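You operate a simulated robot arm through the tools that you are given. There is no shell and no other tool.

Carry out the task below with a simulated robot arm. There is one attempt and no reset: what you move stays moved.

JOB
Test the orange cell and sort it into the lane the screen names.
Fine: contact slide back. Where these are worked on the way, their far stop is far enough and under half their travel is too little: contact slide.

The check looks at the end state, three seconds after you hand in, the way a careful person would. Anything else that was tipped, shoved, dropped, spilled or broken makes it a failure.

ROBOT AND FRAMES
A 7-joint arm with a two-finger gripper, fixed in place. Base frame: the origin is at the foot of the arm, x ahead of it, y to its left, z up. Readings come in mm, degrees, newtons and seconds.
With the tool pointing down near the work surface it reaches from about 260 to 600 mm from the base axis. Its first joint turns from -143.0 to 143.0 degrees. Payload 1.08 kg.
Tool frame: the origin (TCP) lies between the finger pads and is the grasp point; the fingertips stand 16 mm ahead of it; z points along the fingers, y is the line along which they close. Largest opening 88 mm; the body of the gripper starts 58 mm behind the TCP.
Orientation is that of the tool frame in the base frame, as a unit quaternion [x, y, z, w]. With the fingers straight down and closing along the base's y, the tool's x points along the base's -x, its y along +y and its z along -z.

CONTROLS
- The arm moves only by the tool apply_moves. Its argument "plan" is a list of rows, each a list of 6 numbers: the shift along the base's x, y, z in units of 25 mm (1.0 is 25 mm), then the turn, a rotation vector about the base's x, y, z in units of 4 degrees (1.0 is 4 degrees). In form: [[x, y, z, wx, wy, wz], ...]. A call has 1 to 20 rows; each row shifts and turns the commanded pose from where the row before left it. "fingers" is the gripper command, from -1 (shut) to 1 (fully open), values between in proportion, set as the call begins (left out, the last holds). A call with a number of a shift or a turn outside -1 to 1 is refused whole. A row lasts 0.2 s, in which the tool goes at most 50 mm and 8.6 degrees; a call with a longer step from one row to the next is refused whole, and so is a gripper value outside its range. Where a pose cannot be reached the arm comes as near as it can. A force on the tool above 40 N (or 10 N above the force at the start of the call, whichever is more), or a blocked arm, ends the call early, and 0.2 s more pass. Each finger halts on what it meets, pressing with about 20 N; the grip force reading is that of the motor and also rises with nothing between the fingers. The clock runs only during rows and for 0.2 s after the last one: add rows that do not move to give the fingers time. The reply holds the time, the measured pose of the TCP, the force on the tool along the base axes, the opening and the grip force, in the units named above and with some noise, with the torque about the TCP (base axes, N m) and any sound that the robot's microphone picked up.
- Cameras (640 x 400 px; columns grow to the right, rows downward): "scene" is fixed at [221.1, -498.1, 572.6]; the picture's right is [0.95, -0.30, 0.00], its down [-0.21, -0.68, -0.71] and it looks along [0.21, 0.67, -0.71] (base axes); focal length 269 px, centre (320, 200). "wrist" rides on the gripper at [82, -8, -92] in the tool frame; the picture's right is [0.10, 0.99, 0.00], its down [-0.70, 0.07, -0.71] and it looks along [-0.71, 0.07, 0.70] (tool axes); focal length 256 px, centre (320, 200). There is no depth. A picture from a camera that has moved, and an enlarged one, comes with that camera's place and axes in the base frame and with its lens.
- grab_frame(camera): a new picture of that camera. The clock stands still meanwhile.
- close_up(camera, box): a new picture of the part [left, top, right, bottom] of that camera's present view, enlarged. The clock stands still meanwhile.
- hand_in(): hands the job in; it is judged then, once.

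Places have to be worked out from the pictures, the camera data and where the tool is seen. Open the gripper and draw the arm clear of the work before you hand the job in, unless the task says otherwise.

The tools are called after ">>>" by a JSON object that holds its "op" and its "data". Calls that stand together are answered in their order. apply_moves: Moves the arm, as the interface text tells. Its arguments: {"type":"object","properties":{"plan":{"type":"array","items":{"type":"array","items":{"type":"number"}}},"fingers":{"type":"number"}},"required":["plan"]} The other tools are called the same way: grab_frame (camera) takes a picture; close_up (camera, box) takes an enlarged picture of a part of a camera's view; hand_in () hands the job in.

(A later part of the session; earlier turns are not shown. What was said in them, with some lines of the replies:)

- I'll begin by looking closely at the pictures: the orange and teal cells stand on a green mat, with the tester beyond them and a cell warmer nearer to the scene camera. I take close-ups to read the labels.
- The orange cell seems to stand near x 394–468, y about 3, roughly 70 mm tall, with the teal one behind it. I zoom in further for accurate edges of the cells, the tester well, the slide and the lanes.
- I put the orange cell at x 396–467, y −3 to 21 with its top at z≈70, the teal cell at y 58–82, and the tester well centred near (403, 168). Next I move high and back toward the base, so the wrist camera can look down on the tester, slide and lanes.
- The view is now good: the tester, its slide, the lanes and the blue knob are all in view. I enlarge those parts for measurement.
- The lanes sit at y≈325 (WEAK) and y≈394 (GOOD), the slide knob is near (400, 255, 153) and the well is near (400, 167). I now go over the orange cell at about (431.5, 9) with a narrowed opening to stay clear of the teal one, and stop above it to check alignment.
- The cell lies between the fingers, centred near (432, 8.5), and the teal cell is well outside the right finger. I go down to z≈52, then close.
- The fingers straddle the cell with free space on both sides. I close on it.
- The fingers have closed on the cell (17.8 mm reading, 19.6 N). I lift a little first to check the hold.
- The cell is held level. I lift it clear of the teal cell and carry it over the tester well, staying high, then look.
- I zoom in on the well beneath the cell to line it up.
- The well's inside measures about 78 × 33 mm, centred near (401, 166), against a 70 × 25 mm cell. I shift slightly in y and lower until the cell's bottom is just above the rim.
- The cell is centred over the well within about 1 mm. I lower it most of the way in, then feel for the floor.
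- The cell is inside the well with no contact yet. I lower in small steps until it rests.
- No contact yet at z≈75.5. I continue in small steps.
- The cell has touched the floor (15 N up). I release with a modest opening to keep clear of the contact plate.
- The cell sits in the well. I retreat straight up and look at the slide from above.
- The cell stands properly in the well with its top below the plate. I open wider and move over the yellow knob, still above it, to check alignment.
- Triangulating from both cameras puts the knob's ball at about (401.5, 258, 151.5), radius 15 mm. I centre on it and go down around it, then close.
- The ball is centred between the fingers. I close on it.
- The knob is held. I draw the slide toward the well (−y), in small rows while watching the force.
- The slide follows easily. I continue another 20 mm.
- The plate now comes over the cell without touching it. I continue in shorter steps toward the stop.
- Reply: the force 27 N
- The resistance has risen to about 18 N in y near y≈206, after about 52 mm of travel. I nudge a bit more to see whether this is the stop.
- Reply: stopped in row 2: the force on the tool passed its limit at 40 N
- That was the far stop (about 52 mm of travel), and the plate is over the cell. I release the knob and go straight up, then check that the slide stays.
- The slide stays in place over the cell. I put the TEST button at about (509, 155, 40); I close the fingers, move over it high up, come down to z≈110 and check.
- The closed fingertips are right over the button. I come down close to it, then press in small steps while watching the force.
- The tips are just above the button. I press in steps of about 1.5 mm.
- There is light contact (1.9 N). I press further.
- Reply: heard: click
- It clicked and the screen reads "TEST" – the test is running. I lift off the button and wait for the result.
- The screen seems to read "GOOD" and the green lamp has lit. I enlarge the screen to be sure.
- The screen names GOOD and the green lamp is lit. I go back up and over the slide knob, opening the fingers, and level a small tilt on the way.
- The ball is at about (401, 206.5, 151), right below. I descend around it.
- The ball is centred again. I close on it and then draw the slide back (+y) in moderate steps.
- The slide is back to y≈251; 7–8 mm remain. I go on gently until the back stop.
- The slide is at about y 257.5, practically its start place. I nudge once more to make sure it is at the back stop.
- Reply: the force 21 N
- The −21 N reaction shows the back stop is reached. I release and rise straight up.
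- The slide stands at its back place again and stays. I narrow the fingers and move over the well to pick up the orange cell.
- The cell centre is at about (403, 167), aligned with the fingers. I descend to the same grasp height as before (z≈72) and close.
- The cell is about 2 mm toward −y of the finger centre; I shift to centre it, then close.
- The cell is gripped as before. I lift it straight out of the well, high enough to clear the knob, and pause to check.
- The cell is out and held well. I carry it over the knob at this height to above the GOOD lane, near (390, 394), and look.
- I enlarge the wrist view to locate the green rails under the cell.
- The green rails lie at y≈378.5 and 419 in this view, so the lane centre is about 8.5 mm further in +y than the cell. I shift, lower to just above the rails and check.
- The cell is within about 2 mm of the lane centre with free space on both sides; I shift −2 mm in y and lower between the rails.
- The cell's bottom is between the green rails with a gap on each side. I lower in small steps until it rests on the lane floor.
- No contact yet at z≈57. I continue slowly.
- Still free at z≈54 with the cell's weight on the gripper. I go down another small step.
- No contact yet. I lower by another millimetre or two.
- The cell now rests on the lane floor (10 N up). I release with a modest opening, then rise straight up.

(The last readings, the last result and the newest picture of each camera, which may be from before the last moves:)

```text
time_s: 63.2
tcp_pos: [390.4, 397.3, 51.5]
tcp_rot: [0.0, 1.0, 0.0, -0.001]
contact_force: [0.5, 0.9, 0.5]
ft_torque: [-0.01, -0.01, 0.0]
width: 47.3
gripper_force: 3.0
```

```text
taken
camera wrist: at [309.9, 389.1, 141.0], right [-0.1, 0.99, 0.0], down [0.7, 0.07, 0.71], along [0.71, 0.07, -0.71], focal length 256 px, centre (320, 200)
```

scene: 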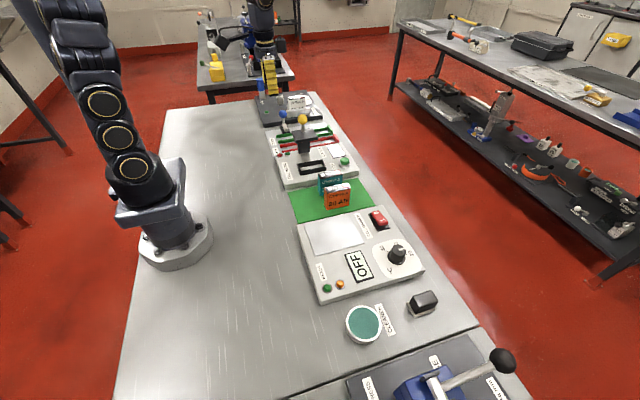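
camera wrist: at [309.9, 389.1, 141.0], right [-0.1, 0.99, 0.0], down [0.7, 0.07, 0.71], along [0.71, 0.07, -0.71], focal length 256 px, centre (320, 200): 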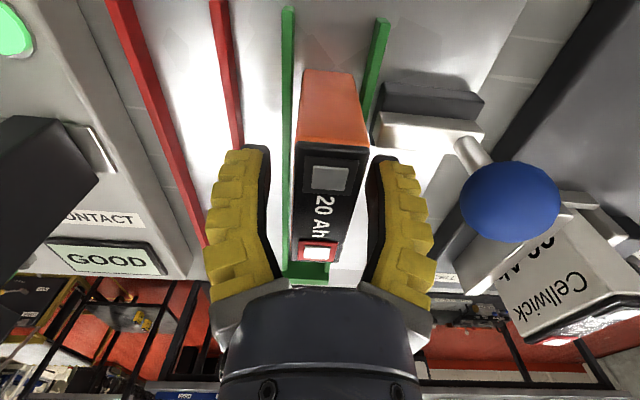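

The cell stands in the GOOD lane and the fingers are free of it. I rise straight up, then draw back toward the base at a height clear of everything.

>>> {"op": "apply_moves", "data": {"plan": [[0, 0, 0.4, 0, 0, 0], [0, 0, 0.8, 0, 0, 0], [0, 0, 0.9, 0, 0, 0], [0, 0, 0.9, 0, 0, 0], [0, 0, 0.9, 0, 0, 0], [0, 0, 0.9, 0, 0, 0], [0, 0, 0.9, 0, 0, 0], [0, 0, 0.9, 0, 0, 0], [0, 0, 0.9, 0, 0, 0], [-0.6, -0.3, 0.9, 0, 0, 0], [-0.8, -0.6, 0.5, 0, 0, 0], [-0.8, -0.6, 0, 0, 0, 0], [-0.8, -0.6, 0, 0, 0, 0], [0, 0, 0, 0, 0, 0]]}}

>>> {"op": "grab_frame", "data": {"camera": "wrist"}}

>>> {"op": "grab_frame", "data": {"camera": "scene"}}

>>> {"op": "close_up", "data": {"camera": "scene", "box": [250, 80, 350, 160]}}

```text
time_s: 66.2
tcp_pos: [315.7, 344.9, 274.3]
tcp_rot: [0.0, 1.0, 0.0, 0.0]
contact_force: [0.5, 1.0, -0.5]
ft_torque: [0.0, 0.0, -0.03]
width: 47.5
gripper_force: 3.4
```

```text
taken
camera wrist: at [234.0, 337.2, 363.5], right [-0.1, 0.99, 0.0], down [0.7, 0.07, 0.71], along [0.71, 0.07, -0.71], focal length 256 px, centre (320, 200)
```

wrist: 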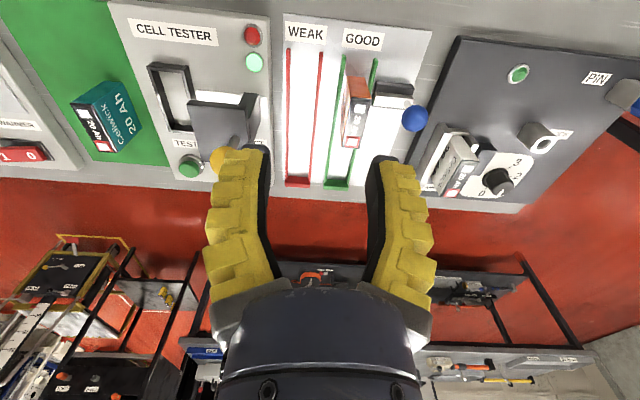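

```text
taken
```

scene: 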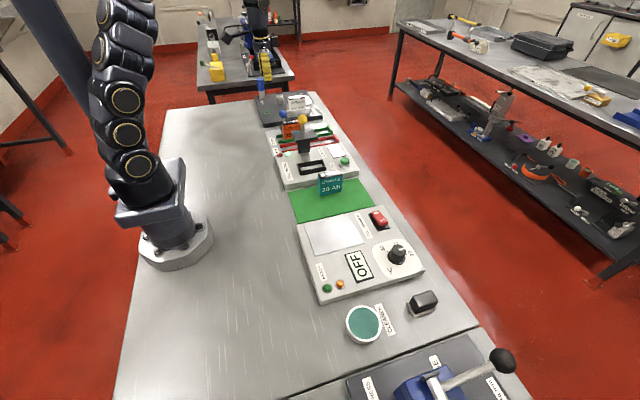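

```text
5.00 times, centred on (300, 120) of scene
camera zoom: at [221.1, -498.1, 572.6], right [0.95, -0.3, 0.0], down [-0.21, -0.68, -0.71], along [0.21, 0.67, -0.71], focal length 1344 px, centre (420, 600)
```

zoom: 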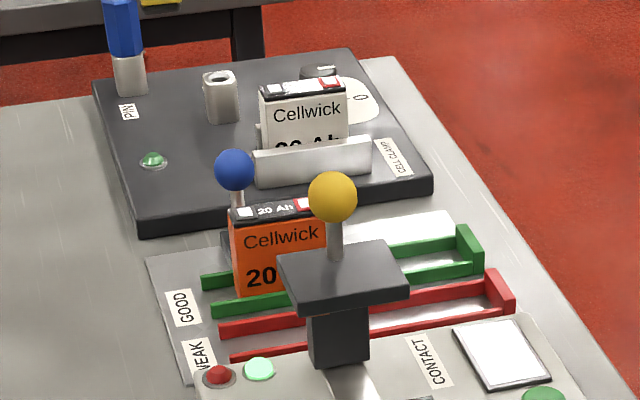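

The cell is upright between the green rails. I enlarge the wrist view for a final check of the lane, the slide and the neighbouring things.

>>> {"op": "close_up", "data": {"camera": "wrist", "box": [270, 10, 450, 200]}}

>>> {"op": "close_up", "data": {"camera": "wrist", "box": [50, 0, 290, 190]}}

```text
2.11 times, centred on (360, 105) of wrist
camera zoom: at [234.0, 337.2, 363.5], right [-0.1, 0.99, 0.0], down [0.7, 0.07, 0.71], along [0.71, 0.07, -0.71], focal length 539 px, centre (236, 400)
```

zoom: 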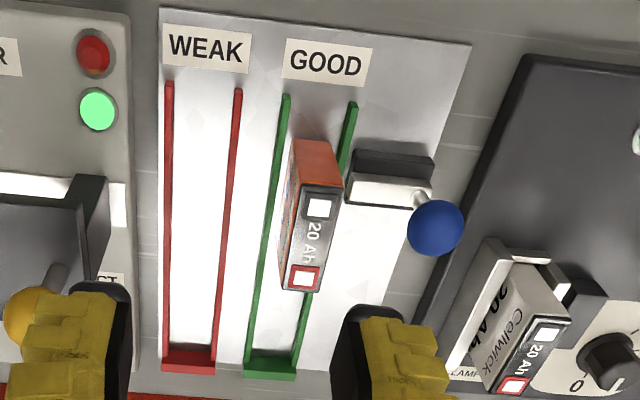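

```text
2.11 times, centred on (170, 95) of wrist
camera zoom: at [234.0, 337.2, 363.5], right [-0.1, 0.99, 0.0], down [0.7, 0.07, 0.71], along [0.71, 0.07, -0.71], focal length 539 px, centre (636, 421)
```

zoom: 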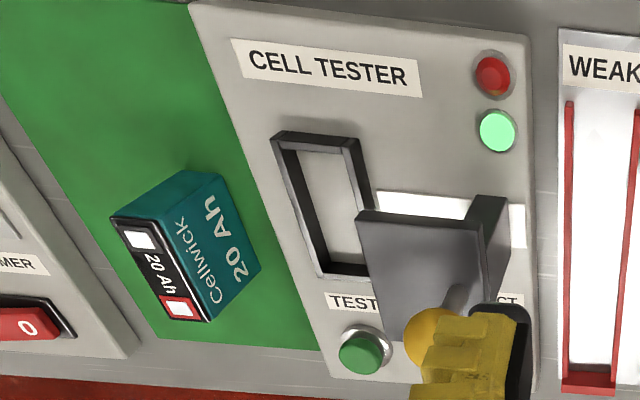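

Everything is in place: cell upright in the GOOD lane, slide back, teal cell and clamp untouched. I open the gripper fully up here, clear of the work.

>>> {"op": "apply_moves", "data": {"plan": [[0, 0, 0.5, 0, 0, 0], [0, 0, 0, 0, 0, 0], [0, 0, 0, 0, 0, 0]], "fingers": 1}}

```text
time_s: 67.0
tcp_pos: [315.6, 345.8, 286.3]
tcp_rot: [0.001, 1.0, 0.0, 0.0]
contact_force: [-0.1, 0.2, 0.2]
ft_torque: [-0.03, 0.02, 0.02]
width: 88.1
gripper_force: 0.0
```

The gripper is open (88 mm) and the arm stands clear, with the orange cell tested GOOD and sorted into the GOOD lane. I hand the job in.

>>> {"op": "hand_in", "data": {}}

```text
The job is handed in.
```

The orange cell tested GOOD: the screen read "GOOD" and the green lamp lit. It now stands upright in the GOOD lane.

- **Contact slide:** I slid it to its far stop over the cell, about 52 mm, for the test. Afterwards I drew it back to its back stop, where it started.
- **Surroundings:** In the last pictures the teal cell and the cell clamp look untouched. I noticed nothing tipped, shoved or dropped.
- **Arm:** The gripper was fully open and the arm clear of the work when I handed the job in.

The hand-in was accepted, but it gave no verdict.
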